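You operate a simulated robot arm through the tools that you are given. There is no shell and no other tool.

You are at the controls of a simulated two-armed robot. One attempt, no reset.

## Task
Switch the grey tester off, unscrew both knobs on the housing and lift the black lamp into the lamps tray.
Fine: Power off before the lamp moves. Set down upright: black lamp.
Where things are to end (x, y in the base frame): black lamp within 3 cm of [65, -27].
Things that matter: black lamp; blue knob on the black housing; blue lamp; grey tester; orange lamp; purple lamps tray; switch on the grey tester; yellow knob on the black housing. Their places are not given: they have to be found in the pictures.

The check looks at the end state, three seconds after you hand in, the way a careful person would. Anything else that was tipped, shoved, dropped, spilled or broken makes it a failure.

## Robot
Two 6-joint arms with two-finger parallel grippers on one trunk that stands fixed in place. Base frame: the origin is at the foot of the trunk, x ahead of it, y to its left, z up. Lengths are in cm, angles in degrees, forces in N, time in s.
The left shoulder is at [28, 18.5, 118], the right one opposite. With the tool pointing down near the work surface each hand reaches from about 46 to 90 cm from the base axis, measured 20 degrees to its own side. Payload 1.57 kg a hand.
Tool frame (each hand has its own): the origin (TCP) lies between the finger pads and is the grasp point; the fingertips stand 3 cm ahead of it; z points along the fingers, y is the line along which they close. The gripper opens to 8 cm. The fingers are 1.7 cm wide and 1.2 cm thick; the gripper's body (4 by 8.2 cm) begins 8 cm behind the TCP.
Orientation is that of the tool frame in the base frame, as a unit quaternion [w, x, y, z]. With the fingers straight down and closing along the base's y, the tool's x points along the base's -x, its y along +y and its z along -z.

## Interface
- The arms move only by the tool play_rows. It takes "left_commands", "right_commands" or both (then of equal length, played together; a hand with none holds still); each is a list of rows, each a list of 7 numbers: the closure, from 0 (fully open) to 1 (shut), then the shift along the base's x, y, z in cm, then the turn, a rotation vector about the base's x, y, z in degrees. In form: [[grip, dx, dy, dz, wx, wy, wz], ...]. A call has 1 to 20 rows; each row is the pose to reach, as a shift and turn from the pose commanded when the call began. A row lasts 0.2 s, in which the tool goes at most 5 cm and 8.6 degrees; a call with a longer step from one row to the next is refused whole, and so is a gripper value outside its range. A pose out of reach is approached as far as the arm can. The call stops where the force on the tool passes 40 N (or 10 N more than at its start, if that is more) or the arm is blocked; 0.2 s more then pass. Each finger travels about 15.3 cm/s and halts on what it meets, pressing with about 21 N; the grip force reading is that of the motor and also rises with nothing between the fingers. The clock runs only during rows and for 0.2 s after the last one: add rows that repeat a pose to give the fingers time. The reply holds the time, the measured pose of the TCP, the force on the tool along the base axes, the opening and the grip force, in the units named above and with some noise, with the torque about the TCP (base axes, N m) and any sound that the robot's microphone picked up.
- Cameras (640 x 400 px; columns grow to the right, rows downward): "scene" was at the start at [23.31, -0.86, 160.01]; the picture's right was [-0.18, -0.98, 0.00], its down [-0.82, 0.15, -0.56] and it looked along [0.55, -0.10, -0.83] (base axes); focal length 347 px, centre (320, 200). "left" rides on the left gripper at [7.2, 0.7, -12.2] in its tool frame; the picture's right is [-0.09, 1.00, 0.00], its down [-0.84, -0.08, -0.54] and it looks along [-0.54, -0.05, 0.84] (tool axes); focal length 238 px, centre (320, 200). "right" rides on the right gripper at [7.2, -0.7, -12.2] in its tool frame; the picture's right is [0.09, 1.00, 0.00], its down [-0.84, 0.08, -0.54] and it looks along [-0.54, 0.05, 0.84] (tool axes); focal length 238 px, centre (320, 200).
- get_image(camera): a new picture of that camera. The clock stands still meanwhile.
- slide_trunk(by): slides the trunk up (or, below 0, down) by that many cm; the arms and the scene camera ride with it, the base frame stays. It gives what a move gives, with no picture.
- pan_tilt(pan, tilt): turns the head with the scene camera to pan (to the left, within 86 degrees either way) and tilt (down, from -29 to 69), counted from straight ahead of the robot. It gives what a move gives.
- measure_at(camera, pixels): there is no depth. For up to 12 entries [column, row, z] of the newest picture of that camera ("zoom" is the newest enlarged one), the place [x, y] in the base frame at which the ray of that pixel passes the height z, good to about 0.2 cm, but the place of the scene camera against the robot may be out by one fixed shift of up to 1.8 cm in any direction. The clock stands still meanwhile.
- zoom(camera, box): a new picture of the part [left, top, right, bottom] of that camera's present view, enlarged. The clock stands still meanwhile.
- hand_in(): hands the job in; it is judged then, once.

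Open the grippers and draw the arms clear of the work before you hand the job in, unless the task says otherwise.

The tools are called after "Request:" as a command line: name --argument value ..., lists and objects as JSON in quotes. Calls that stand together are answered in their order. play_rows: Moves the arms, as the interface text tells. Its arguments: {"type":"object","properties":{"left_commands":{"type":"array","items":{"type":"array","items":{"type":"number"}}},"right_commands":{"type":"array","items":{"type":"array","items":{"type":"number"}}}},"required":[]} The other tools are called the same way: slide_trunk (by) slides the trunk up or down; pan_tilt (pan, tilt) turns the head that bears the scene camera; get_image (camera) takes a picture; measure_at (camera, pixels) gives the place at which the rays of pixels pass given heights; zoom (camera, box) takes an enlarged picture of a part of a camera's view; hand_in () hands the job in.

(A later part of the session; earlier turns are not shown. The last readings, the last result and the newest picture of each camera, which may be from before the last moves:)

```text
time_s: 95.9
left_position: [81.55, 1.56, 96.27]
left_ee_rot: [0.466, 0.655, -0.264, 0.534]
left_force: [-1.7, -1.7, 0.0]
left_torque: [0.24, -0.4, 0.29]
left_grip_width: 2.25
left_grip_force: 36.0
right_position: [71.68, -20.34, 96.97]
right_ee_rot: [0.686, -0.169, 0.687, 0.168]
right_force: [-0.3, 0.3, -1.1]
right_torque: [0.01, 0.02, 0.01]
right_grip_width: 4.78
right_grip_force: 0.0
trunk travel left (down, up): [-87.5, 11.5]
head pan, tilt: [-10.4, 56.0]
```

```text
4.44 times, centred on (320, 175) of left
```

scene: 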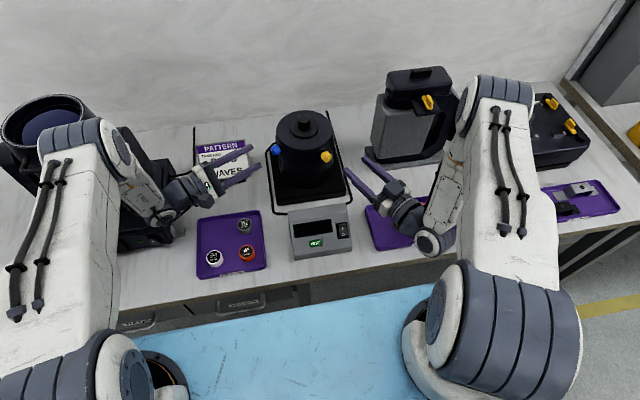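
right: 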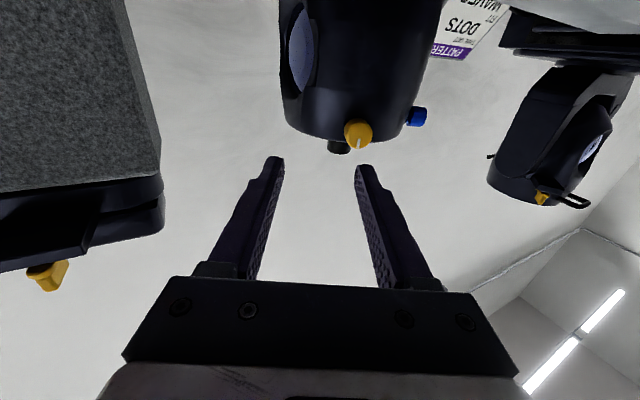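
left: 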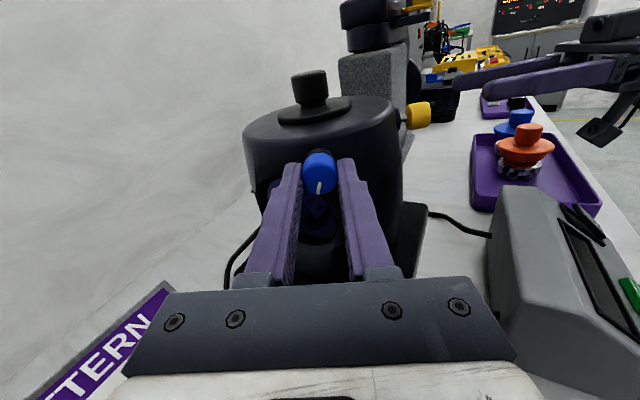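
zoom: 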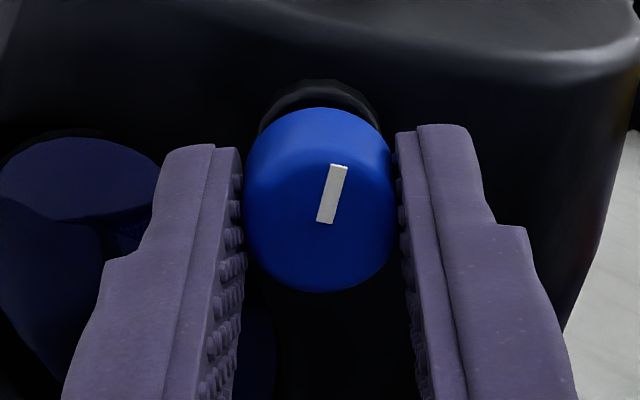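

The knob stopped while the fingers slipped about 32°: the blue knob is at its unscrewed stop too. I open the left hand and withdraw straight out along the axis.

Request:
play_rows --left_commands '[[0.5, 0, 0, 0, 0, 0, 0], [0.4, -0.1, 0.2, 0, 0, 0, 0], [0.4, -0.7, 1.4, 0, 0, 0, 0], [0.4, -1.4, 2.7, 0, 0, 0, 0], [0.4, -2.1, 4.1, 0, 0, 0, 0], [0.4, -2.5, 5, 0, 0, 0, 0], [0.4, -2.5, 5, 0, 0, 0, 0]]'

Request:
get_image --camera "left"

Request:
get_image --camera "scene"

```text
time_s: 97.5
left_position: [78.98, 6.69, 96.15]
left_ee_rot: [0.465, 0.655, -0.264, 0.535]
left_force: [-0.5, 0.4, -0.3]
left_torque: [-0.02, -0.03, -0.01]
left_grip_width: 4.81
left_grip_force: 0.0
right_position: [71.78, -20.29, 97.12]
right_ee_rot: [0.686, -0.169, 0.687, 0.168]
right_force: [0.3, -0.3, -0.1]
right_torque: [-0.05, 0.0, -0.02]
right_grip_width: 4.8
right_grip_force: 0.0
trunk travel left (down, up): [-87.5, 11.5]
head pan, tilt: [-10.4, 56.0]
```

```text
taken
```

left: 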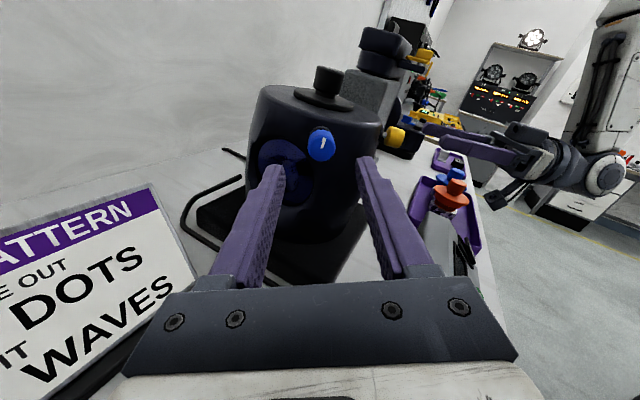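

```text
taken
```

scene: 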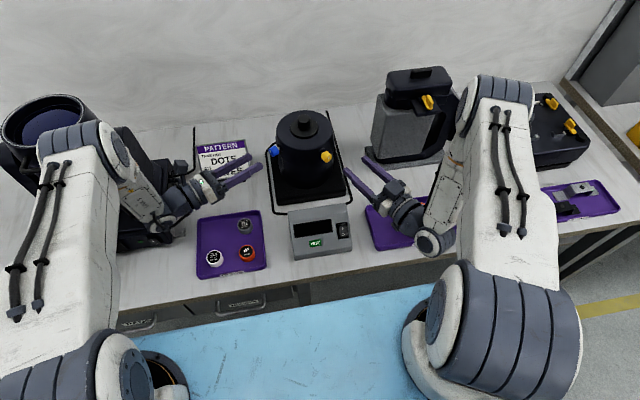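

Both knobs now stand out and both hands are clear. I tilt the right hand back to pointing down within its own plane, in stages, rising as it goes.

Request:
play_rows --right_commands '[[0.4, 0.3, 0, 1, -3.47, 6.65, 0], [0.4, 0.6, 0, 2, -6.93, 13.3, 0], [0.4, 0.9, 0, 3, -10.4, 20, 0], [0.4, 1.2, 0, 4, -13.9, 26.6, 0]]'

Request:
get_image --camera "scene"

```text
time_s: 98.5
left_position: [79.03, 6.57, 96.16]
left_ee_rot: [0.465, 0.655, -0.263, 0.534]
left_force: [0.6, -0.5, 0.1]
left_torque: [0.0, -0.02, -0.01]
left_grip_width: 4.83
left_grip_force: 0.0
right_position: [72.92, -20.4, 100.97]
right_ee_rot: [0.484, -0.207, 0.842, 0.119]
right_force: [-0.4, -0.2, 0.6]
right_torque: [0.02, -0.02, -0.02]
right_grip_width: 4.79
right_grip_force: 0.1
trunk travel left (down, up): [-87.5, 11.5]
head pan, tilt: [-10.4, 56.0]
```

```text
taken
```

scene: 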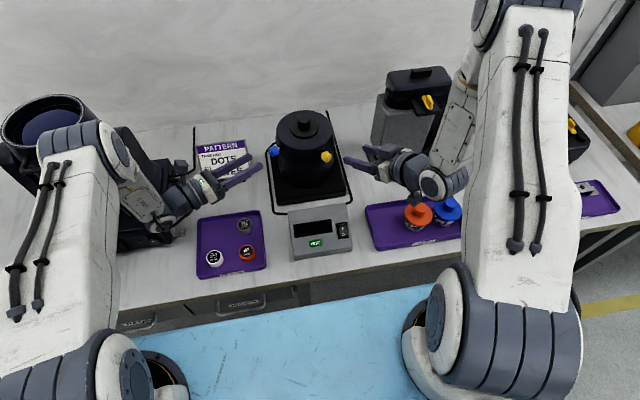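

No warnings. I continue the tilt by another 60° in the same plane while rising to about z 113.

Request:
play_rows --right_commands '[[0.4, 0.2, 0, 1.5, -3.47, 6.65, 0], [0.4, 0.4, 0, 3, -6.93, 13.3, 0], [0.4, 0.6, 0, 4.5, -10.4, 20, 0], [0.4, 0.8, 0, 6, -13.9, 26.6, 0]]'

Request:
play_rows --right_commands '[[0.4, 0.2, 0, 1.5, -3.47, 6.65, 0], [0.4, 0.4, 0, 3, -6.93, 13.3, 0], [0.4, 0.6, 0, 4.5, -10.4, 20, 0], [0.4, 0.8, 0, 6, -13.9, 26.6, 0], [0.4, 0.8, 0, 6, -13.9, 26.6, 0]]'

Request:
get_image --camera "scene"

Request:
get_image --camera "right"

```text
time_s: 99.5
left_position: [78.9, 6.59, 96.12]
left_ee_rot: [0.464, 0.655, -0.263, 0.535]
left_force: [0.5, -0.5, -0.6]
left_torque: [-0.03, 0.0, 0.0]
left_grip_width: 4.79
left_grip_force: 0.0
right_position: [73.82, -20.49, 107.19]
right_ee_rot: [0.25, -0.231, 0.938, 0.06]
right_force: [-0.5, -0.7, 0.4]
right_torque: [0.0, -0.01, 0.01]
right_grip_width: 4.77
right_grip_force: 0.1
trunk travel left (down, up): [-87.5, 11.5]
head pan, tilt: [-10.4, 56.0]
```

```text
time_s: 100.7
left_position: [78.99, 6.53, 96.05]
left_ee_rot: [0.465, 0.655, -0.264, 0.534]
left_force: [-0.8, 0.6, 0.2]
left_torque: [0.0, 0.01, -0.01]
left_grip_width: 4.77
left_grip_force: 0.1
right_position: [71.36, -20.7, 109.12]
right_ee_rot: [0.064, -0.239, 0.967, 0.053]
right_force: [0.0, 0.5, -0.4]
right_torque: [0.04, -0.01, 0.0]
right_grip_width: 4.81
right_grip_force: 0.0
right hand out of reach, approached as far as the arm can: row 1, 3, 4, 5
trunk travel left (down, up): [-87.5, 11.5]
head pan, tilt: [-10.4, 56.0]
```

```text
taken
```

scene: 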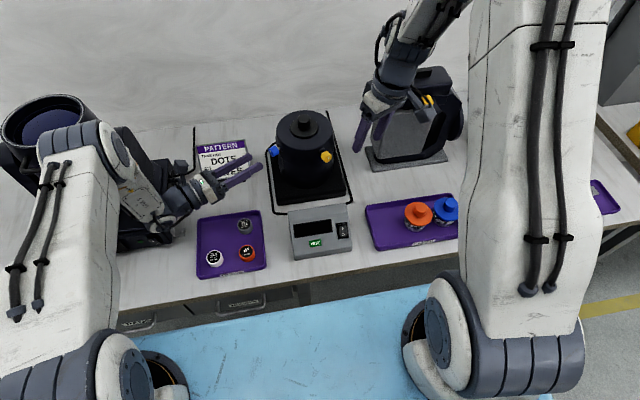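

```text
taken
```

right: 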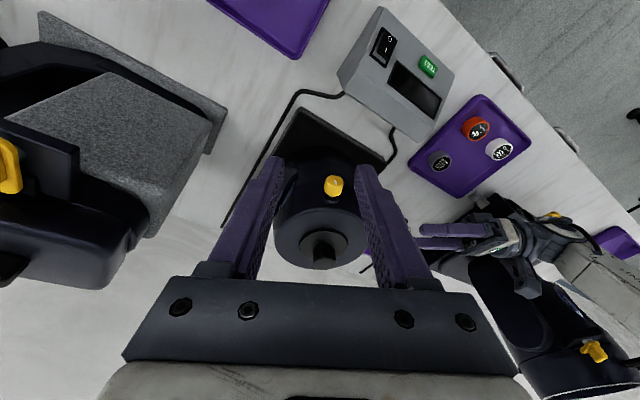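

The hand is 9.5° from vertical at (71.4,-20.7,109). I correct it to straight down with a small move and check it settles without warnings.

Request:
play_rows --right_commands '[[0.4, 0.5, 0, 1, -2.5, 1.9, 0], [0.4, 1, 0, 2, -5.1, 3.8, 0], [0.4, 2, 0, 3, -7.65, 5.64, 0], [0.4, 3, 0, 4, -7.65, 5.64, 0], [0.4, 3, 0, 4, -7.65, 5.64, 0]]'

```text
time_s: 101.9
left_position: [78.93, 6.61, 96.13]
left_ee_rot: [0.464, 0.655, -0.263, 0.535]
left_force: [0.5, -0.4, 1.4]
left_torque: [-0.02, -0.04, -0.01]
left_grip_width: 4.81
left_grip_force: 0.1
right_position: [71.32, -20.56, 108.96]
right_ee_rot: [0.064, -0.239, 0.967, 0.054]
right_force: [0.2, -0.2, -0.6]
right_torque: [-0.01, -0.01, -0.01]
right_grip_width: 4.81
right_grip_force: 0.0
right hand out of reach, approached as far as the arm can: row 1, 2, 3, 4, 5
trunk travel left (down, up): [-87.5, 11.5]
head pan, tilt: [-10.4, 56.0]
```

It didn't move: a wrist joint is at its limit in this yaw. I test yawing −16° toward the nominal orientation to see if that frees it.

Request:
play_rows --right_commands '[[0.4, 0, 0, 0, 0, 0, -8], [0.4, 0, 0, 0, 0, 0, -16]]'

```text
time_s: 102.5
left_position: [79.02, 6.61, 96.08]
left_ee_rot: [0.465, 0.655, -0.263, 0.534]
left_force: [0.4, 0.2, -0.3]
left_torque: [-0.08, 0.02, 0.05]
left_grip_width: 4.8
left_grip_force: 0.0
right_position: [71.08, -20.62, 108.86]
right_ee_rot: [0.074, -0.102, 0.991, 0.049]
right_force: [0.6, 0.1, -1.1]
right_torque: [0.0, 0.01, 0.0]
right_grip_width: 4.81
right_grip_force: 0.0
right hand out of reach, approached as far as the arm can: row 2
trunk travel left (down, up): [-87.5, 11.5]
head pan, tilt: [-10.4, 56.0]
```

Yaw toward nominal works. I continue to yaw −12° and then remove the remaining 10° tilt.

Request:
play_rows --right_commands '[[0.4, 0.3, 0, 0.3, 0, 0, -6], [0.4, 0.6, 0, 0.6, 0, 0, -12], [0.4, 0.9, 0, 0.9, 0, 0, -18]]'

Request:
play_rows --right_commands '[[0.4, 0.3, 0, 0.5, -3, 3.5, 0], [0.4, 0.6, 0, 1, -5, 7, 0]]'

```text
time_s: 103.3
left_position: [78.98, 6.63, 96.17]
left_ee_rot: [0.465, 0.655, -0.263, 0.534]
left_force: [0.3, 1.5, -0.4]
left_torque: [-0.01, 0.0, -0.02]
left_grip_width: 4.82
left_grip_force: 0.1
right_position: [70.74, -21.05, 108.2]
right_ee_rot: [0.083, 0.029, 0.995, 0.048]
right_force: [0.4, -0.3, -0.5]
right_torque: [0.0, -0.01, -0.02]
right_grip_width: 4.82
right_grip_force: 0.0
right hand out of reach, approached as far as the arm can: row 1, 2, 3
trunk travel left (down, up): [-87.5, 11.5]
head pan, tilt: [-10.4, 56.0]
```

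```text
time_s: 103.9
left_position: [79.09, 6.66, 96.18]
left_ee_rot: [0.463, 0.656, -0.262, 0.535]
left_force: [0.6, 0.2, 0.4]
left_torque: [0.03, 0.01, 0.0]
left_grip_width: 4.8
left_grip_force: 0.1
right_position: [70.69, -21.13, 108.24]
right_ee_rot: [0.083, 0.027, 0.995, 0.048]
right_force: [0.4, 0.4, 0.1]
right_torque: [-0.01, 0.02, 0.0]
right_grip_width: 4.8
right_grip_force: 0.1
right hand out of reach, approached as far as the arm can: row 1, 2
trunk travel left (down, up): [-87.5, 11.5]
head pan, tilt: [-10.4, 56.0]
```

The wrist joint that turned during the knob work is at its limit on this side; the way out is to retrace: yaw back, tilt to horizontal, then straighten in the arm's own plane. I start by yawing back +24° and tilting forward again while lowering.

Request:
play_rows --right_commands '[[0.4, 0.3, 0, 0, 0, 0, 8], [0.4, 0.6, 0, 0, 0, 0, 16], [0.4, 1, 0, 0, 0, 0, 24], [0.4, 1, 0, 0, 0, 0, 29]]'

Request:
play_rows --right_commands '[[0.4, 0.3, 0, -1, 3.47, -6.65, 0], [0.4, 0.6, 0, -2, 6.93, -13.3, 0], [0.4, 0.6, 0, -3.5, 10.4, -20, 0], [0.4, 0.6, 0, -5, 13.9, -26.6, 0]]'

```text
time_s: 104.9
left_position: [78.96, 6.47, 96.15]
left_ee_rot: [0.464, 0.655, -0.263, 0.535]
left_force: [0.4, -0.4, 0.7]
left_torque: [0.03, -0.02, -0.01]
left_grip_width: 4.82
left_grip_force: 0.0
right_position: [71.73, -21.14, 108.28]
right_ee_rot: [0.068, -0.224, 0.97, 0.067]
right_force: [0.3, 0.0, -0.6]
right_torque: [-0.03, 0.02, 0.0]
right_grip_width: 4.79
right_grip_force: 0.1
trunk travel left (down, up): [-87.5, 11.5]
head pan, tilt: [-10.4, 56.0]
```

```text
time_s: 105.9
left_position: [79.02, 6.57, 96.1]
left_ee_rot: [0.465, 0.655, -0.263, 0.534]
left_force: [0.2, 0.6, 0.2]
left_torque: [0.01, 0.03, -0.01]
left_grip_width: 4.81
left_grip_force: 0.0
right_position: [72.47, -21.11, 103.25]
right_ee_rot: [0.315, -0.221, 0.914, 0.129]
right_force: [-0.3, 0.1, 0.4]
right_torque: [-0.02, 0.01, 0.01]
right_grip_width: 4.81
right_grip_force: 0.0
trunk travel left (down, up): [-87.5, 11.5]
head pan, tilt: [-10.4, 56.0]
```

Retracing works. I continue tilting forward about 45° more and lower to z≈98, back to the horizontal pose.

Request:
play_rows --right_commands '[[0.4, 0.1, 0.1, -1, 3.6, -6.6, 0], [0.4, 0.2, 0.2, -2, 7.2, -13.2, 0], [0.4, 0.3, 0.3, -3, 10.8, -19.8, 0], [0.4, 0.4, 0.4, -4, 14.4, -26.4, 0], [0.4, 0.5, 0.5, -5, 18, -33, 0], [0.4, 0.6, 0.6, -5, 21.6, -39.6, 0], [0.4, 0.6, 0.6, -5, 23, -43, 0]]'

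Request:
get_image --camera "scene"

```text
time_s: 107.5
left_position: [79.02, 6.59, 96.2]
left_ee_rot: [0.464, 0.655, -0.264, 0.535]
left_force: [-0.6, 0.5, 0.7]
left_torque: [0.01, 0.01, 0.01]
left_grip_width: 4.81
left_grip_force: 0.1
right_position: [72.97, -20.59, 98.27]
right_ee_rot: [0.664, -0.189, 0.691, 0.215]
right_force: [-0.1, 0.0, -0.2]
right_torque: [0.01, 0.02, -0.04]
right_grip_width: 4.8
right_grip_force: 0.0
trunk travel left (down, up): [-87.5, 11.5]
head pan, tilt: [-10.4, 56.0]
```

```text
taken
```

scene: 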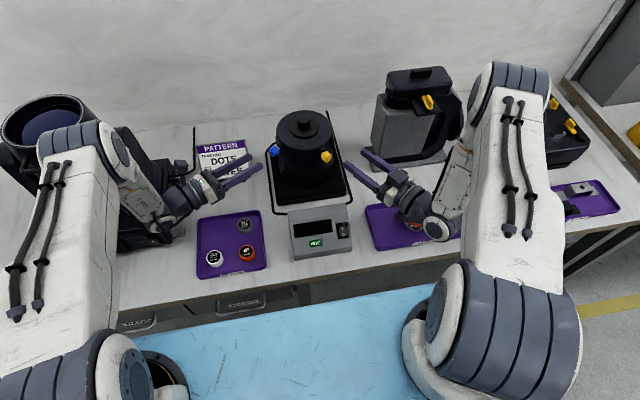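

Back at the free horizontal pose (yaw 33°). Now I yaw to about −5° so the hand lies in the arm's own vertical plane, moving slightly forward and right, clear of the yellow knob.

Request:
play_rows --right_commands '[[0.4, 0.8, -0.2, 0.2, 0, 0, -7.6], [0.4, 1.6, -0.4, 0.4, 0, 0, -15.2], [0.4, 2.4, -0.6, 0.6, 0, 0, -22.8], [0.4, 3.2, -0.8, 0.8, 0, 0, -30.4], [0.4, 4, -1, 1, 0, 0, -38], [0.4, 4, -1, 1, 0, 0, -38]]'

Request:
get_image --camera "scene"

```text
time_s: 108.9
left_position: [78.96, 6.63, 96.24]
left_ee_rot: [0.465, 0.655, -0.263, 0.534]
left_force: [-0.7, 0.3, 0.2]
left_torque: [0.0, 0.01, 0.01]
left_grip_width: 4.82
left_grip_force: 0.0
right_position: [76.92, -21.58, 99.36]
right_ee_rot: [0.697, 0.048, 0.716, -0.012]
right_force: [1.5, 0.0, -0.4]
right_torque: [-0.02, 0.0, -0.01]
right_grip_width: 4.82
right_grip_force: 0.1
trunk travel left (down, up): [-87.5, 11.5]
head pan, tilt: [-10.4, 56.0]
```

```text
taken
```

scene: 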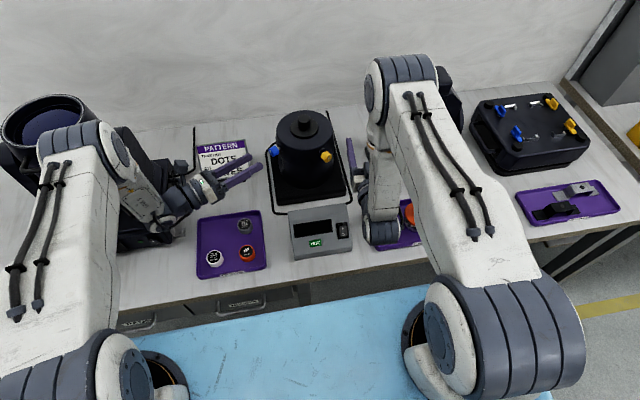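

The right arm is now in its own plane (yaw −5°). I tilt the hand up toward vertical-down in stages about y, starting with 30°.

Request:
play_rows --right_commands '[[0.4, 0, 0, 1, 0.63, 7.47, 0], [0.4, 0, 0, 2, 1.26, 14.9, 0], [0.4, 0, 0, 3, 1.9, 22.4, 0], [0.4, 0, 0, 4, 2.5, 29.9, 0]]'

Request:
play_rows --right_commands '[[0.4, 0, 0, 1, 0.63, 7.47, 0], [0.4, 0, 0, 2, 1.26, 14.9, 0], [0.4, 0, 0, 3, 1.9, 22.4, 0], [0.4, 0, 0, 4, 2.5, 29.9, 0]]'

Request:
get_image --camera "scene"

```text
time_s: 109.9
left_position: [78.95, 6.66, 96.06]
left_ee_rot: [0.465, 0.655, -0.263, 0.534]
left_force: [0.7, 0.3, 1.3]
left_torque: [-0.03, 0.03, 0.0]
left_grip_width: 4.79
left_grip_force: 0.0
right_position: [76.89, -21.55, 103.22]
right_ee_rot: [0.486, 0.058, 0.872, -0.009]
right_force: [1.2, 0.1, 0.1]
right_torque: [0.0, -0.03, 0.04]
right_grip_width: 4.8
right_grip_force: 0.1
trunk travel left (down, up): [-87.5, 11.5]
head pan, tilt: [-10.4, 56.0]
```

```text
time_s: 110.9
left_position: [78.93, 6.62, 96.1]
left_ee_rot: [0.464, 0.655, -0.263, 0.535]
left_force: [-0.1, 0.3, 0.4]
left_torque: [-0.01, 0.0, 0.01]
left_grip_width: 4.78
left_grip_force: 0.1
right_position: [76.91, -21.54, 107.27]
right_ee_rot: [0.244, 0.064, 0.968, -0.005]
right_force: [-0.1, 0.1, 0.2]
right_torque: [0.0, 0.02, -0.01]
right_grip_width: 4.8
right_grip_force: 0.1
trunk travel left (down, up): [-87.5, 11.5]
head pan, tilt: [-10.4, 56.0]
```

```text
taken
```

scene: 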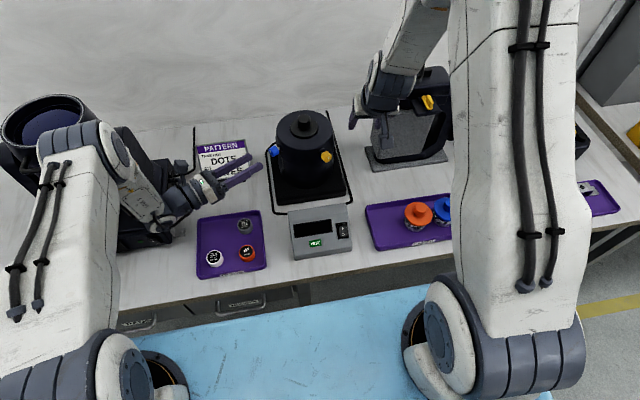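

28° to go, no warnings. I finish the tilt to straight down.

Request:
play_rows --right_commands '[[0.4, 0, 0, 0.7, 0.6, 7, 0], [0.4, 0, 0, 1.4, 1.2, 14, 0], [0.4, 0, 0, 2.1, 1.8, 21, 0], [0.4, 0, 0, 2.8, 2.4, 28.1, 0], [0.4, 0, 0, 2.8, 2.4, 28.1, 0]]'

Request:
get_image --camera "right"

Request:
get_image --camera "scene"

```text
time_s: 112.1
left_position: [79.05, 6.54, 96.03]
left_ee_rot: [0.464, 0.655, -0.264, 0.535]
left_force: [0.2, -0.6, -0.1]
left_torque: [-0.03, -0.02, 0.02]
left_grip_width: 4.8
left_grip_force: 0.1
right_position: [76.94, -21.39, 110.05]
right_ee_rot: [0.0, 0.066, 0.998, 0.0]
right_force: [0.0, -0.7, -0.2]
right_torque: [0.0, 0.02, 0.05]
right_grip_width: 4.82
right_grip_force: 0.1
trunk travel left (down, up): [-87.5, 11.5]
head pan, tilt: [-10.4, 56.0]
```

```text
taken
```

right: 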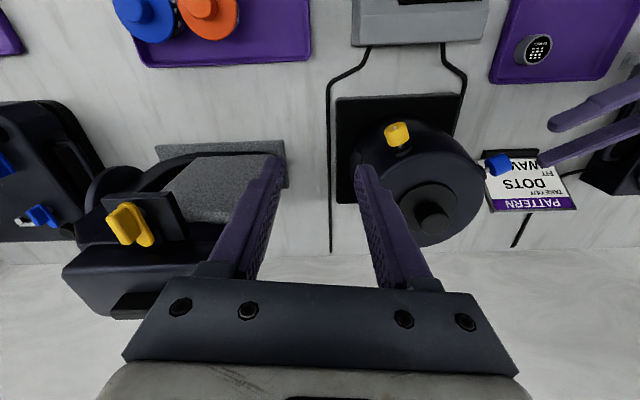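

```text
taken
```

scene: 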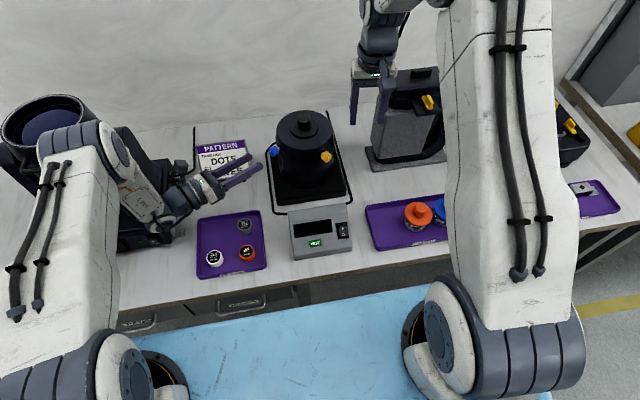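

Right hand is straight down at (76.9,-21.4,110), no warnings. The lamp knob appears at (431,215) in its view; I zoom in both hand cameras to triangulate the lamp's centre and heights.

Request:
zoom --camera "right" --box '[370, 150, 500, 250]'

Request:
get_image --camera "left"

Request:
zoom --camera "left" --box '[240, 50, 420, 180]'

```text
4.00 times, centred on (435, 200) of right
```

zoom: 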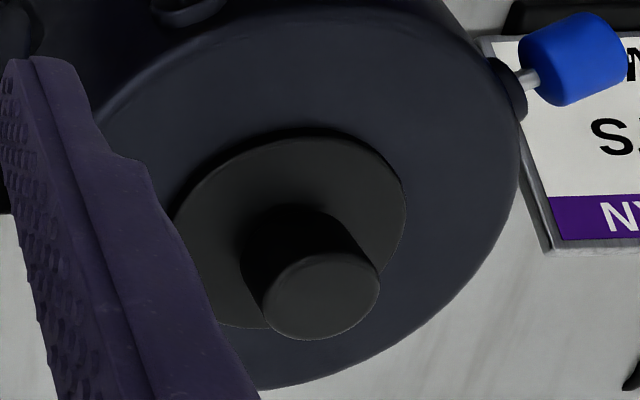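

```text
taken
```

left: 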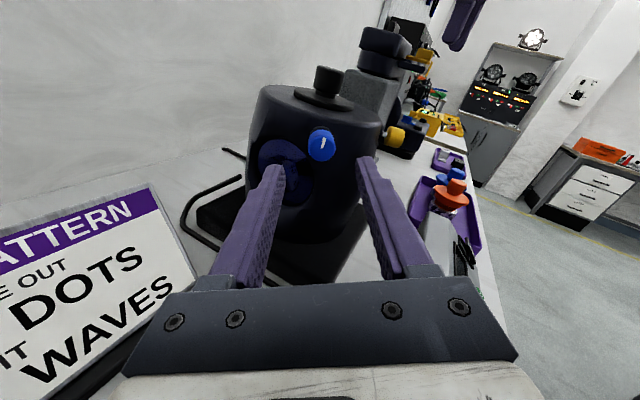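

```text
3.08 times, centred on (330, 115) of left
```

zoom: 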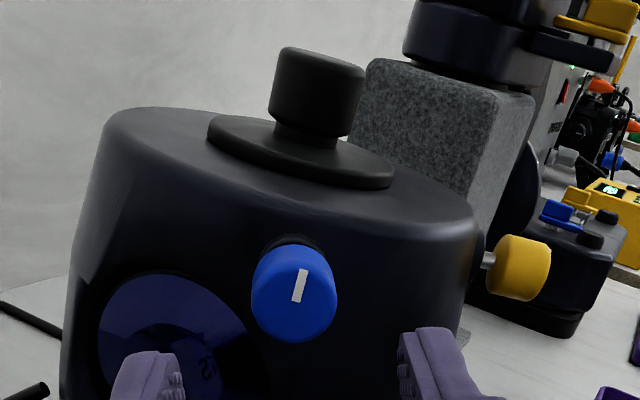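

I measure the lamp's knob top, disc centre and neck from both hand cameras at several heights.

Request:
measure_at --camera "right" --pixels '[[435.5, 224.5, 100], [435.5, 224.5, 104], [427.5, 207, 97], [427.5, 207, 101], [430, 210, 98], [430, 210, 102]]'

Request:
measure_at --camera "left" --pixels '[[331, 68.9, 101], [331, 68.9, 102], [331, 68.9, 103], [323.8, 99.4, 98], [323.8, 99.4, 99], [323.8, 99.4, 100], [326.75, 90.6, 99], [326.75, 90.6, 100], [326.75, 90.6, 101]]'

```text
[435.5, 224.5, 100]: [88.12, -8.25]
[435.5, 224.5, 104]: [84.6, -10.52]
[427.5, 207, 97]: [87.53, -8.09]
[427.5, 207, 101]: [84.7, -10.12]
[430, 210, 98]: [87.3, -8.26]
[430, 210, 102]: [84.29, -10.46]
```

```text
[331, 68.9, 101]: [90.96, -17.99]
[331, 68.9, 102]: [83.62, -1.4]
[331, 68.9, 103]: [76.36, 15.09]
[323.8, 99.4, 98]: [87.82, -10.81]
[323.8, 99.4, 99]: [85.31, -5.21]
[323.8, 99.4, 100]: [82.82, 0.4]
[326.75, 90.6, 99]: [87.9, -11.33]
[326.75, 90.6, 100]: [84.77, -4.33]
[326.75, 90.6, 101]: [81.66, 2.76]
```

The lamp axis is at about (86.6,-9.0): disc top z≈98.4, knob top z≈101.55, about 3.2 cm across. To gain reach over the housing I raise the trunk 8 cm; both hands are in free space and simply rise with it.

Request:
slide_trunk --by 8

Request:
get_image --camera "scene"

```text
time_s: 113.3
left_position: [79.0, 6.56, 104.12]
left_ee_rot: [0.465, 0.655, -0.264, 0.534]
left_force: [0.3, 0.0, -0.5]
left_torque: [0.01, 0.02, 0.01]
left_grip_width: 4.79
left_grip_force: 0.0
right_position: [76.91, -21.55, 118.06]
right_ee_rot: [0.0, 0.065, 0.998, -0.001]
right_force: [-0.2, 0.8, -0.3]
right_torque: [-0.02, 0.02, 0.0]
right_grip_width: 4.81
right_grip_force: 0.1
trunk travel left (down, up): [-95.5, 3.5]
head pan, tilt: [-10.4, 56.0]
```

```text
taken
```

scene: 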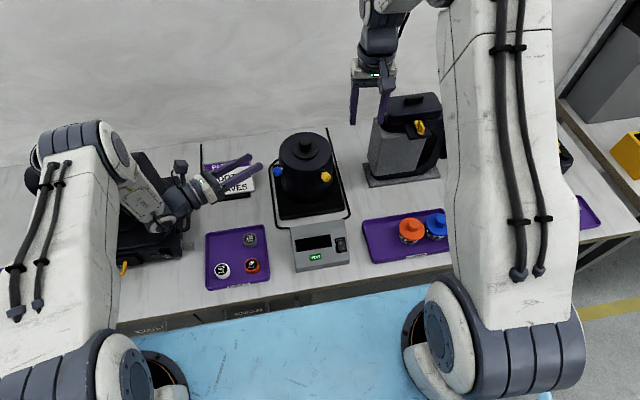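

Trunk raised. I move the right hand over the lamp to (86.6,-9.0,112), fingers opened to about 6 cm, well above the housing.

Request:
play_rows --right_commands '[[0.25, 1.9, 2.5, -1, 0, 0, 0], [0.25, 3.9, 5, -2, 0, 0, 0], [0.25, 5.8, 7.5, -3, 0, 0, 0], [0.25, 7.8, 10, -4, 0, 0, 0], [0.25, 9.7, 12.5, -6, 0, 0, 0], [0.25, 9.7, 12.5, -6, 0, 0, 0]]'

Request:
get_image --camera "right"

Request:
get_image --camera "left"

```text
time_s: 114.7
left_position: [79.06, 6.46, 104.12]
left_ee_rot: [0.464, 0.656, -0.262, 0.534]
left_force: [0.2, 0.2, 0.8]
left_torque: [-0.01, 0.0, -0.03]
left_grip_width: 4.82
left_grip_force: 0.0
right_position: [86.64, -9.08, 112.1]
right_ee_rot: [0.001, 0.066, 0.998, 0.0]
right_force: [0.4, 0.7, -1.4]
right_torque: [0.0, -0.02, 0.0]
right_grip_width: 6.0
right_grip_force: 0.1
trunk travel left (down, up): [-95.5, 3.5]
head pan, tilt: [-10.4, 56.0]
```

```text
taken
```

right: 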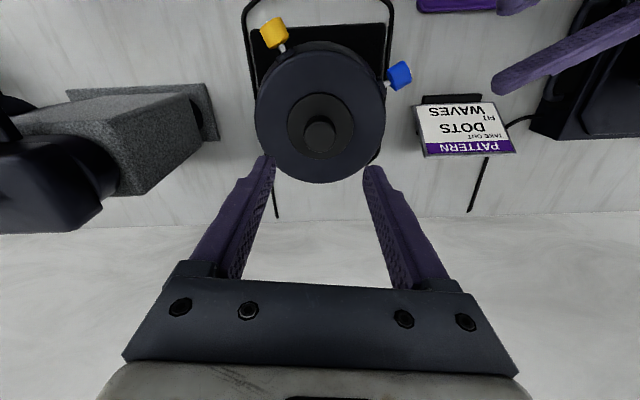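

```text
taken
```

left: 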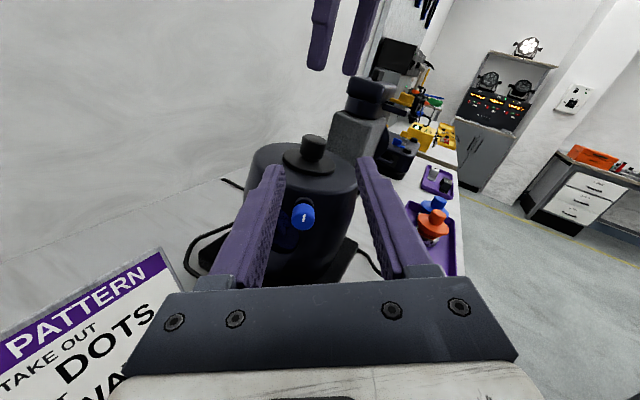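

The lamp knob appears at (320,133), almost exactly where it should be when centred. I zoom to refine the centring.

Request:
zoom --camera "right" --box '[280, 85, 360, 175]'

```text
4.44 times, centred on (320, 130) of right
```

zoom: 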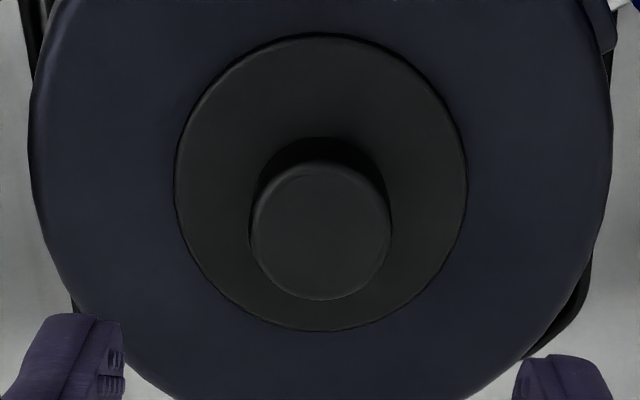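

Centred within a millimetre. I descend so the fingers straddle the knob, tips stopping about 8 mm above the disc.

Request:
play_rows --right_commands '[[0.25, 0, 0, -2.5, 0, 0, 0], [0.25, 0, 0, -5, 0, 0, 0], [0.25, 0, 0, -7.5, 0, 0, 0], [0.25, 0, 0, -9, 0, 0, 0], [0.25, 0, 0, -9.8, 0, 0, 0], [0.25, 0, 0, -9.8, 0, 0, 0]]'

Request:
get_image --camera "right"

Request:
get_image --camera "left"

Request:
zoom --camera "left" --box '[220, 80, 400, 210]'

```text
time_s: 116.1
left_position: [79.03, 6.68, 104.18]
left_ee_rot: [0.464, 0.655, -0.263, 0.534]
left_force: [0.0, 0.7, 0.4]
left_torque: [0.0, -0.01, -0.05]
left_grip_width: 4.8
left_grip_force: 0.1
right_position: [86.76, -8.99, 102.3]
right_ee_rot: [0.001, 0.067, 0.998, -0.001]
right_force: [0.0, -0.5, 1.0]
right_torque: [-0.01, -0.02, -0.03]
right_grip_width: 6.03
right_grip_force: 0.1
trunk travel left (down, up): [-95.5, 3.5]
head pan, tilt: [-10.4, 56.0]
```

```text
taken
```

right: 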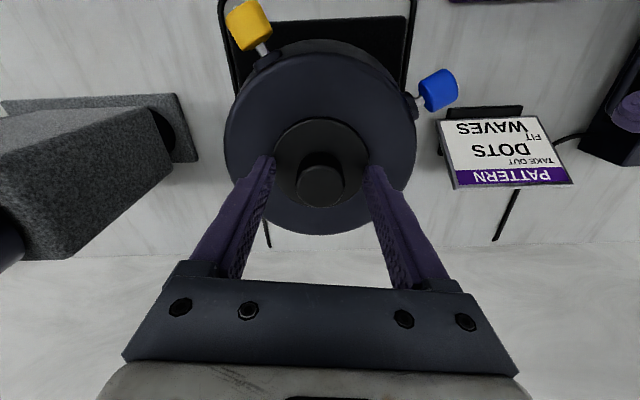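

```text
taken
```

left: 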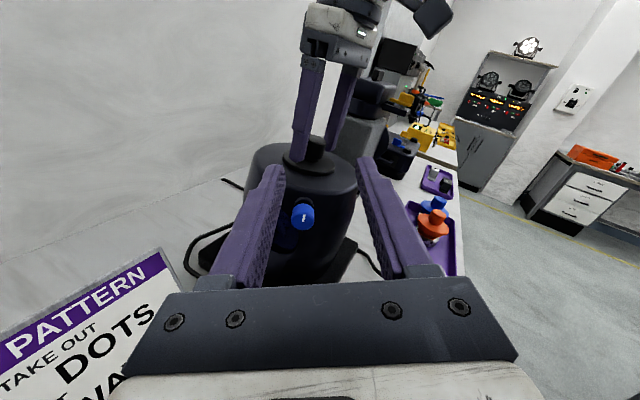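

```text
3.08 times, centred on (310, 145) of left
```

zoom: 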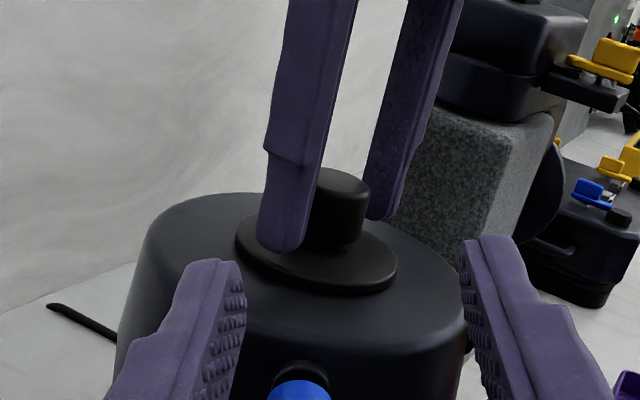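

The side view shows the fingertips around the knob, just above the disc. I close the gripper on the lamp knob.

Request:
play_rows --right_commands '[[0.6, 0, 0, 0, 0, 0, 0], [1, 0, 0, 0, 0, 0, 0], [1, 0, 0, 0, 0, 0, 0], [1, 0, 0, 0, 0, 0, 0]]'

Request:
zoom --camera "left" --box '[220, 80, 400, 210]'

```text
time_s: 117.1
left_position: [79.05, 6.67, 104.18]
left_ee_rot: [0.464, 0.656, -0.262, 0.535]
left_force: [-0.7, -1.1, 0.3]
left_torque: [-0.03, 0.0, -0.02]
left_grip_width: 4.81
left_grip_force: 0.0
right_position: [86.72, -9.05, 102.36]
right_ee_rot: [0.001, 0.066, 0.998, 0.0]
right_force: [-0.3, 0.6, -0.1]
right_torque: [-0.06, -0.05, 0.04]
right_grip_width: 3.09
right_grip_force: 20.9
trunk travel left (down, up): [-95.5, 3.5]
head pan, tilt: [-10.4, 56.0]
```

```text
3.08 times, centred on (310, 145) of left
```

zoom: 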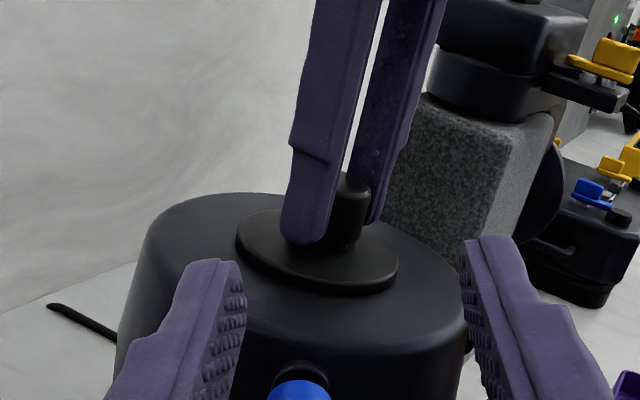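

Gripped at 3.09 cm. I lift slowly, 2 cm at first, watching the force.

Request:
play_rows --right_commands '[[1, 0, 0, 0.3, 0, 0, 0], [1, 0, 0, 0.7, 0, 0, 0], [1, 0, 0, 1.3, 0, 0, 0], [1, 0, 0, 2, 0, 0, 0]]'

Request:
zoom --camera "left" --box '[220, 80, 400, 210]'

```text
time_s: 118.1
left_position: [78.95, 6.58, 104.09]
left_ee_rot: [0.464, 0.656, -0.263, 0.535]
left_force: [-0.1, 0.3, 0.2]
left_torque: [0.0, 0.01, -0.02]
left_grip_width: 4.78
left_grip_force: 0.0
right_position: [86.68, -9.0, 104.24]
right_ee_rot: [0.002, 0.066, 0.998, 0.0]
right_force: [0.2, 0.7, -2.0]
right_torque: [-0.04, 0.02, -0.01]
right_grip_width: 3.1
right_grip_force: 21.0
trunk travel left (down, up): [-95.5, 3.5]
head pan, tilt: [-10.4, 56.0]
```

```text
3.08 times, centred on (310, 145) of left
```

zoom: 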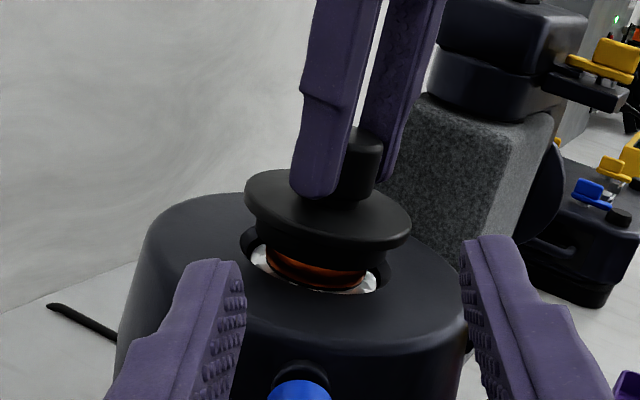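

The lamp lifts freely, weight about 2 N. I continue straight up another 10 cm.

Request:
play_rows --right_commands '[[1, 0, 0, 1, 0, 0, 0], [1, 0, 0, 2, 0, 0, 0], [1, 0, 0, 3.2, 0, 0, 0], [1, 0, 0, 4.5, 0, 0, 0], [1, 0, 0, 6, 0, 0, 0], [1, 0, 0, 7.5, 0, 0, 0], [1, 0, 0, 9, 0, 0, 0], [1, 0, 0, 10, 0, 0, 0], [1, 0, 0, 10, 0, 0, 0]]'

Request:
get_image --camera "left"

Request:
get_image --camera "right"

Request:
get_image --camera "scene"

```text
time_s: 120.1
left_position: [79.04, 6.64, 104.0]
left_ee_rot: [0.465, 0.655, -0.263, 0.534]
left_force: [0.4, -1.2, -0.4]
left_torque: [-0.01, 0.0, 0.01]
left_grip_width: 4.78
left_grip_force: 0.0
right_position: [86.64, -9.04, 114.19]
right_ee_rot: [0.0, 0.066, 0.998, 0.0]
right_force: [0.6, 0.1, -1.9]
right_torque: [0.03, 0.0, 0.01]
right_grip_width: 3.1
right_grip_force: 21.0
trunk travel left (down, up): [-95.5, 3.5]
head pan, tilt: [-10.4, 56.0]
```

```text
taken
```

left: 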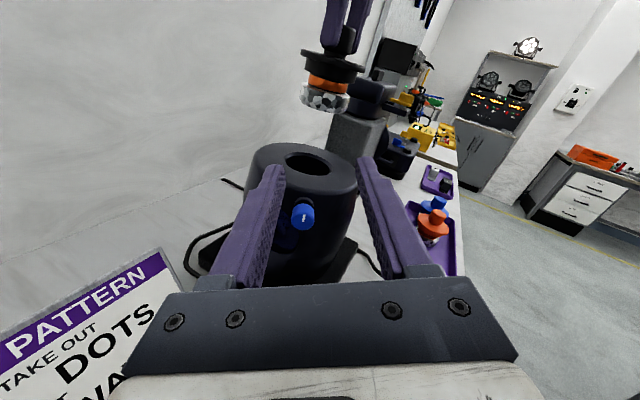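

```text
taken
```

right: 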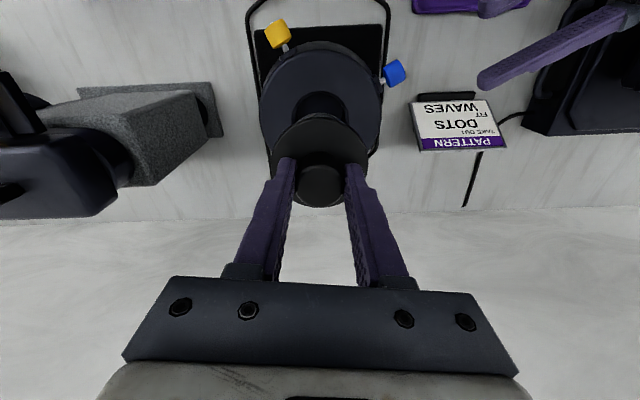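

```text
taken
```

scene: 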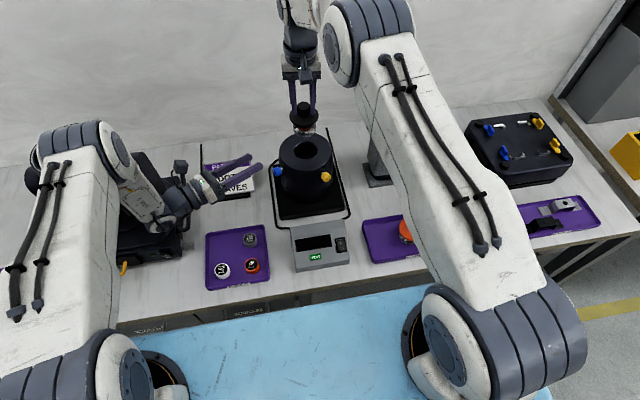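

The lamp is fully out, hanging upright above the housing. I zoom to measure its length below the disc for the set-down height.

Request:
zoom --camera "left" --box '[280, 20, 390, 130]'

Request:
zoom --camera "left" --box '[395, 180, 465, 260]'

```text
3.64 times, centred on (335, 75) of left
```

zoom: 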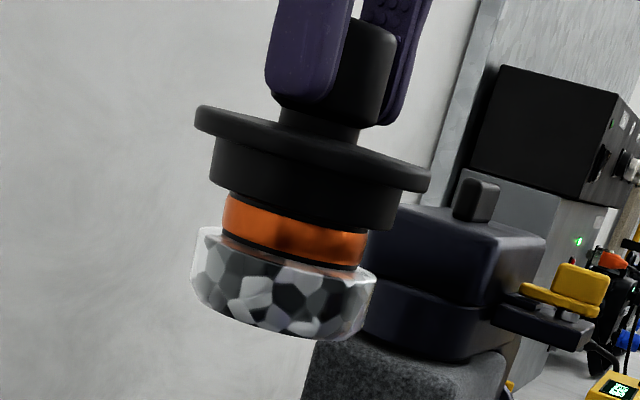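

```text
5.00 times, centred on (430, 220) of left
```

zoom: 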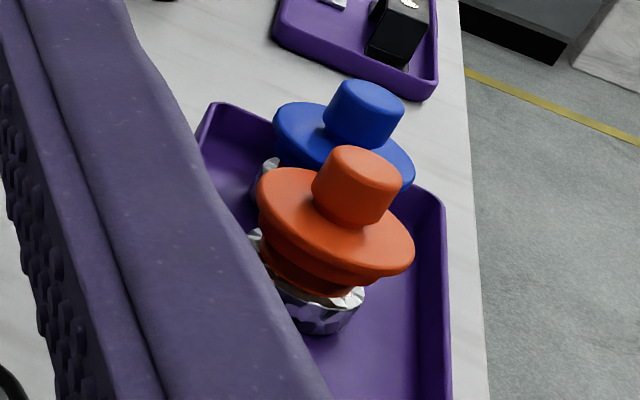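

The lamp extends about 5.2 cm below its disc top; the orange lamp's knob top computes to z≈87.4, so set-down should occur near TCP z≈88.2. I carry the black lamp at height toward (65,-26.8), keeping a gap from the orange lamp.

Request:
play_rows --right_commands '[[1, -1.5, -1.2, 0.3, 0, 0, 0], [1, -4, -3.3, 0.3, 0, 0, 0], [1, -6.7, -5.5, 0.3, 0, 0, 0], [1, -9.4, -7.7, 0.3, 0, 0, 0], [1, -12.1, -10, 0.3, 0, 0, 0], [1, -14.8, -12.2, 0.3, 0, 0, 0], [1, -17.5, -14.4, 0.3, 0, 0, 0], [1, -20, -16.5, 0.3, 0, 0, 0], [1, -21.6, -17.8, 0, 0, 0, 0], [1, -21.6, -17.8, 0, 0, 0, 0]]'

Request:
get_image --camera "scene"

Request:
get_image --camera "right"

Request:
get_image --camera "left"

```text
time_s: 122.3
left_position: [79.14, 6.64, 104.15]
left_ee_rot: [0.464, 0.655, -0.263, 0.535]
left_force: [-0.1, -0.3, 0.1]
left_torque: [0.01, -0.02, 0.02]
left_grip_width: 4.8
left_grip_force: 0.0
right_position: [65.07, -26.92, 114.22]
right_ee_rot: [0.001, 0.067, 0.998, 0.0]
right_force: [-0.4, 0.0, -2.5]
right_torque: [-0.03, 0.05, -0.02]
right_grip_width: 3.08
right_grip_force: 21.3
trunk travel left (down, up): [-95.5, 3.5]
head pan, tilt: [-10.4, 56.0]
```

```text
taken
```

scene: 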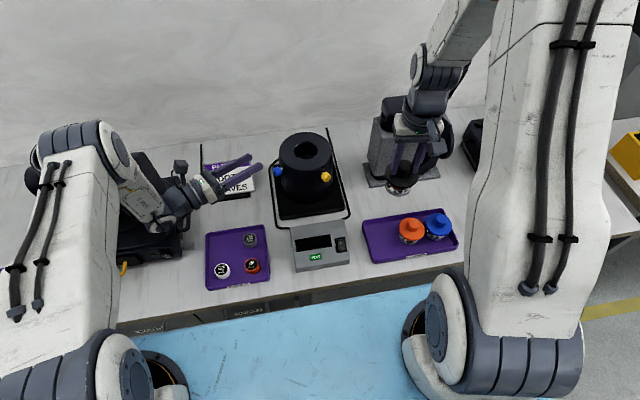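

```text
taken
```

right: 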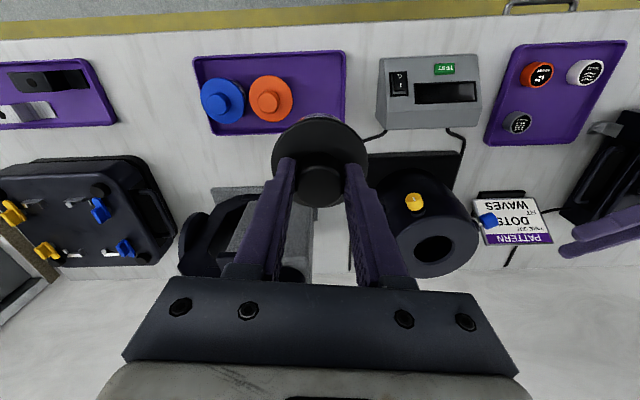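

```text
taken
```

left: 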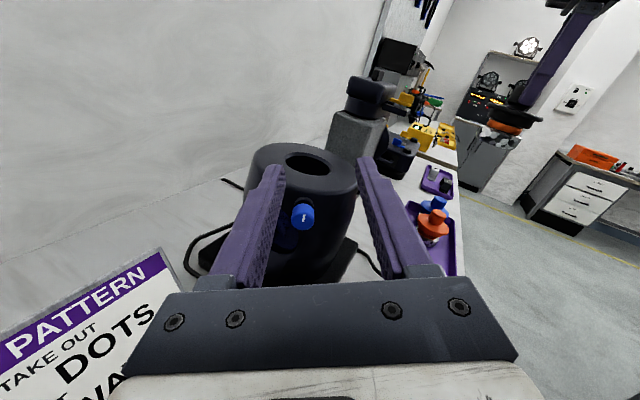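

The lamp hangs over the tray's left part. I check the tray edge and orange lamp in the right view at their heights before descending.

Request:
zoom --camera "right" --box '[185, 40, 355, 145]'

Request:
measure_at --camera "right" --pixels '[[345, 52, 80], [346, 120, 80], [194, 58, 80], [269, 104, 87.4], [270, 98, 84.3], [222, 101, 87.4], [340, 85, 79.2]]'

```text
3.76 times, centred on (270, 92) of right
```

zoom: 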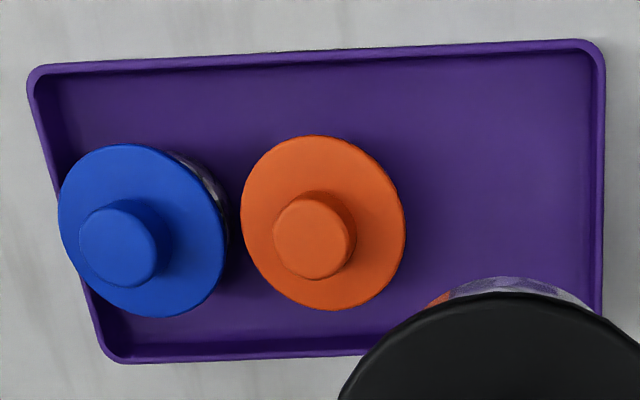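

```text
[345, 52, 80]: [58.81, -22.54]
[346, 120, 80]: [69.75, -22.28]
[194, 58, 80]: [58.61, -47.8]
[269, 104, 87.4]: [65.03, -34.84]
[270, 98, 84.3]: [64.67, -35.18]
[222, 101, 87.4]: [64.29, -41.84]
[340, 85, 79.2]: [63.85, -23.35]
```

Orange lamp is at (64.7,-35.1) with disc radius 3.5 and the tray floor starts at y≈−23.3, so my spot has about 1 cm clearance each side. I lower the lamp to just above the tray rim.

Request:
play_rows --right_commands '[[1, 0, 0, -2, 0, 0, 0], [1, 0, 0, -4.5, 0, 0, 0], [1, 0, 0, -7.5, 0, 0, 0], [1, 0, 0, -10.5, 0, 0, 0], [1, 0, 0, -13.5, 0, 0, 0], [1, 0, 0, -16.5, 0, 0, 0], [1, 0, 0, -19, 0, 0, 0], [1, 0, 0, -21, 0, 0, 0], [1, 0, 0, -22.2, 0, 0, 0], [1, 0, 0, -22.2, 0, 0, 0]]'

Request:
get_image --camera "scene"

Request:
get_image --camera "right"

Request:
get_image --camera "left"

```text
time_s: 124.5
left_position: [78.93, 6.61, 104.12]
left_ee_rot: [0.465, 0.655, -0.263, 0.534]
left_force: [-0.8, 1.2, 0.3]
left_torque: [0.02, -0.01, -0.04]
left_grip_width: 4.8
left_grip_force: 0.2
right_position: [65.1, -26.72, 92.05]
right_ee_rot: [0.001, 0.066, 0.998, 0.0]
right_force: [0.1, -0.1, -2.3]
right_torque: [0.0, 0.0, -0.01]
right_grip_width: 3.08
right_grip_force: 21.1
trunk travel left (down, up): [-95.5, 3.5]
head pan, tilt: [-10.4, 56.0]
```

```text
taken
```

scene: 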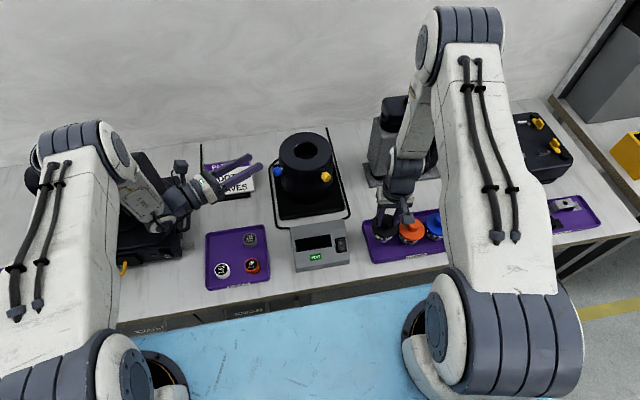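

```text
taken
```

right: 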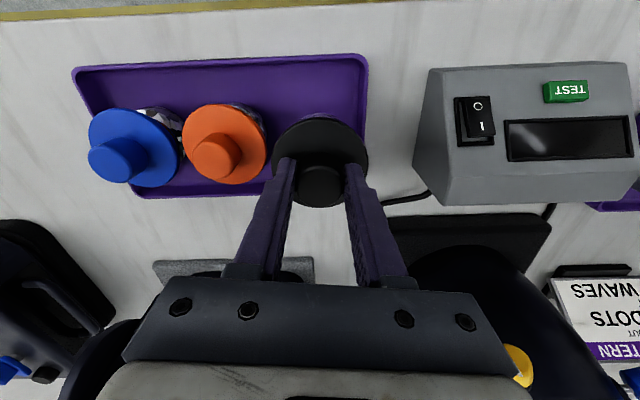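

```text
taken
```

left: 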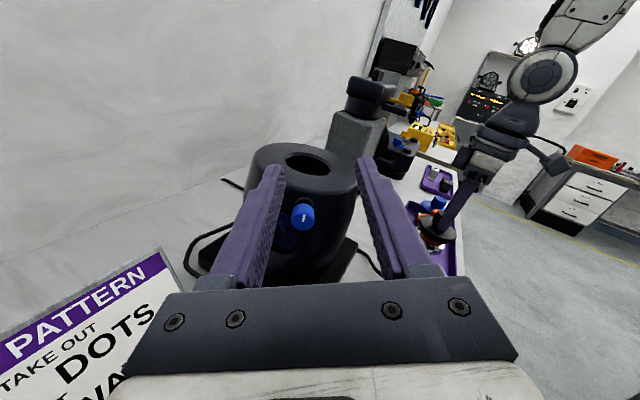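

The lamp hangs between the orange lamp and the tray's left wall with no contact. I lower slowly to TCP z≈88.9, then feel for contact.

Request:
play_rows --right_commands '[[1, 0, -0.05, -1, 0, 0, 0], [1, 0, -0.05, -2, 0, 0, 0], [1, 0, -0.05, -2.7, 0, 0, 0], [1, 0, -0.05, -3.1, 0, 0, 0], [1, 0, -0.05, -3.1, 0, 0, 0]]'

Request:
zoom --camera "left" --box '[400, 170, 480, 280]'

Request:
zoom --camera "scene" --box '[350, 190, 470, 270]'

```text
time_s: 125.7
left_position: [79.09, 6.52, 104.02]
left_ee_rot: [0.464, 0.655, -0.264, 0.535]
left_force: [0.2, -0.1, 0.2]
left_torque: [0.01, -0.01, -0.03]
left_grip_width: 4.79
left_grip_force: 0.1
right_position: [65.09, -26.7, 89.11]
right_ee_rot: [0.0, 0.067, 0.998, 0.0]
right_force: [-0.5, 0.0, -1.8]
right_torque: [0.04, 0.0, 0.01]
right_grip_width: 3.07
right_grip_force: 20.9
trunk travel left (down, up): [-95.5, 3.5]
head pan, tilt: [-10.4, 56.0]
```

```text
3.64 times, centred on (440, 225) of left
```

zoom: 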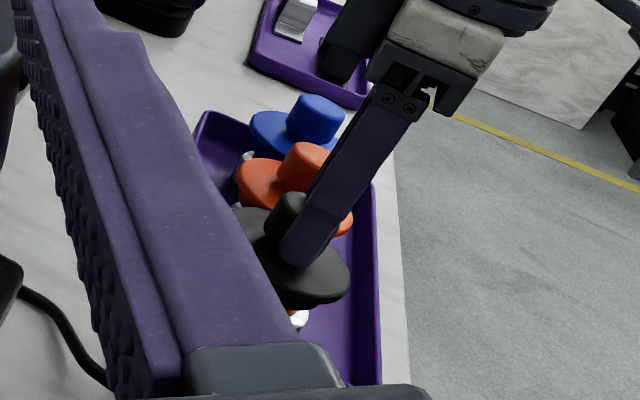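

```text
5.00 times, centred on (410, 230) of scene
```

zoom: 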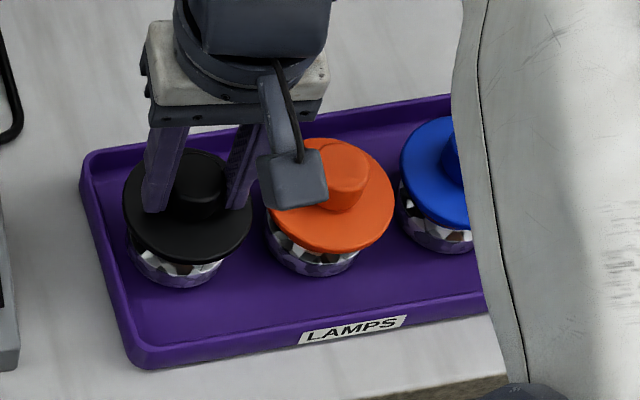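

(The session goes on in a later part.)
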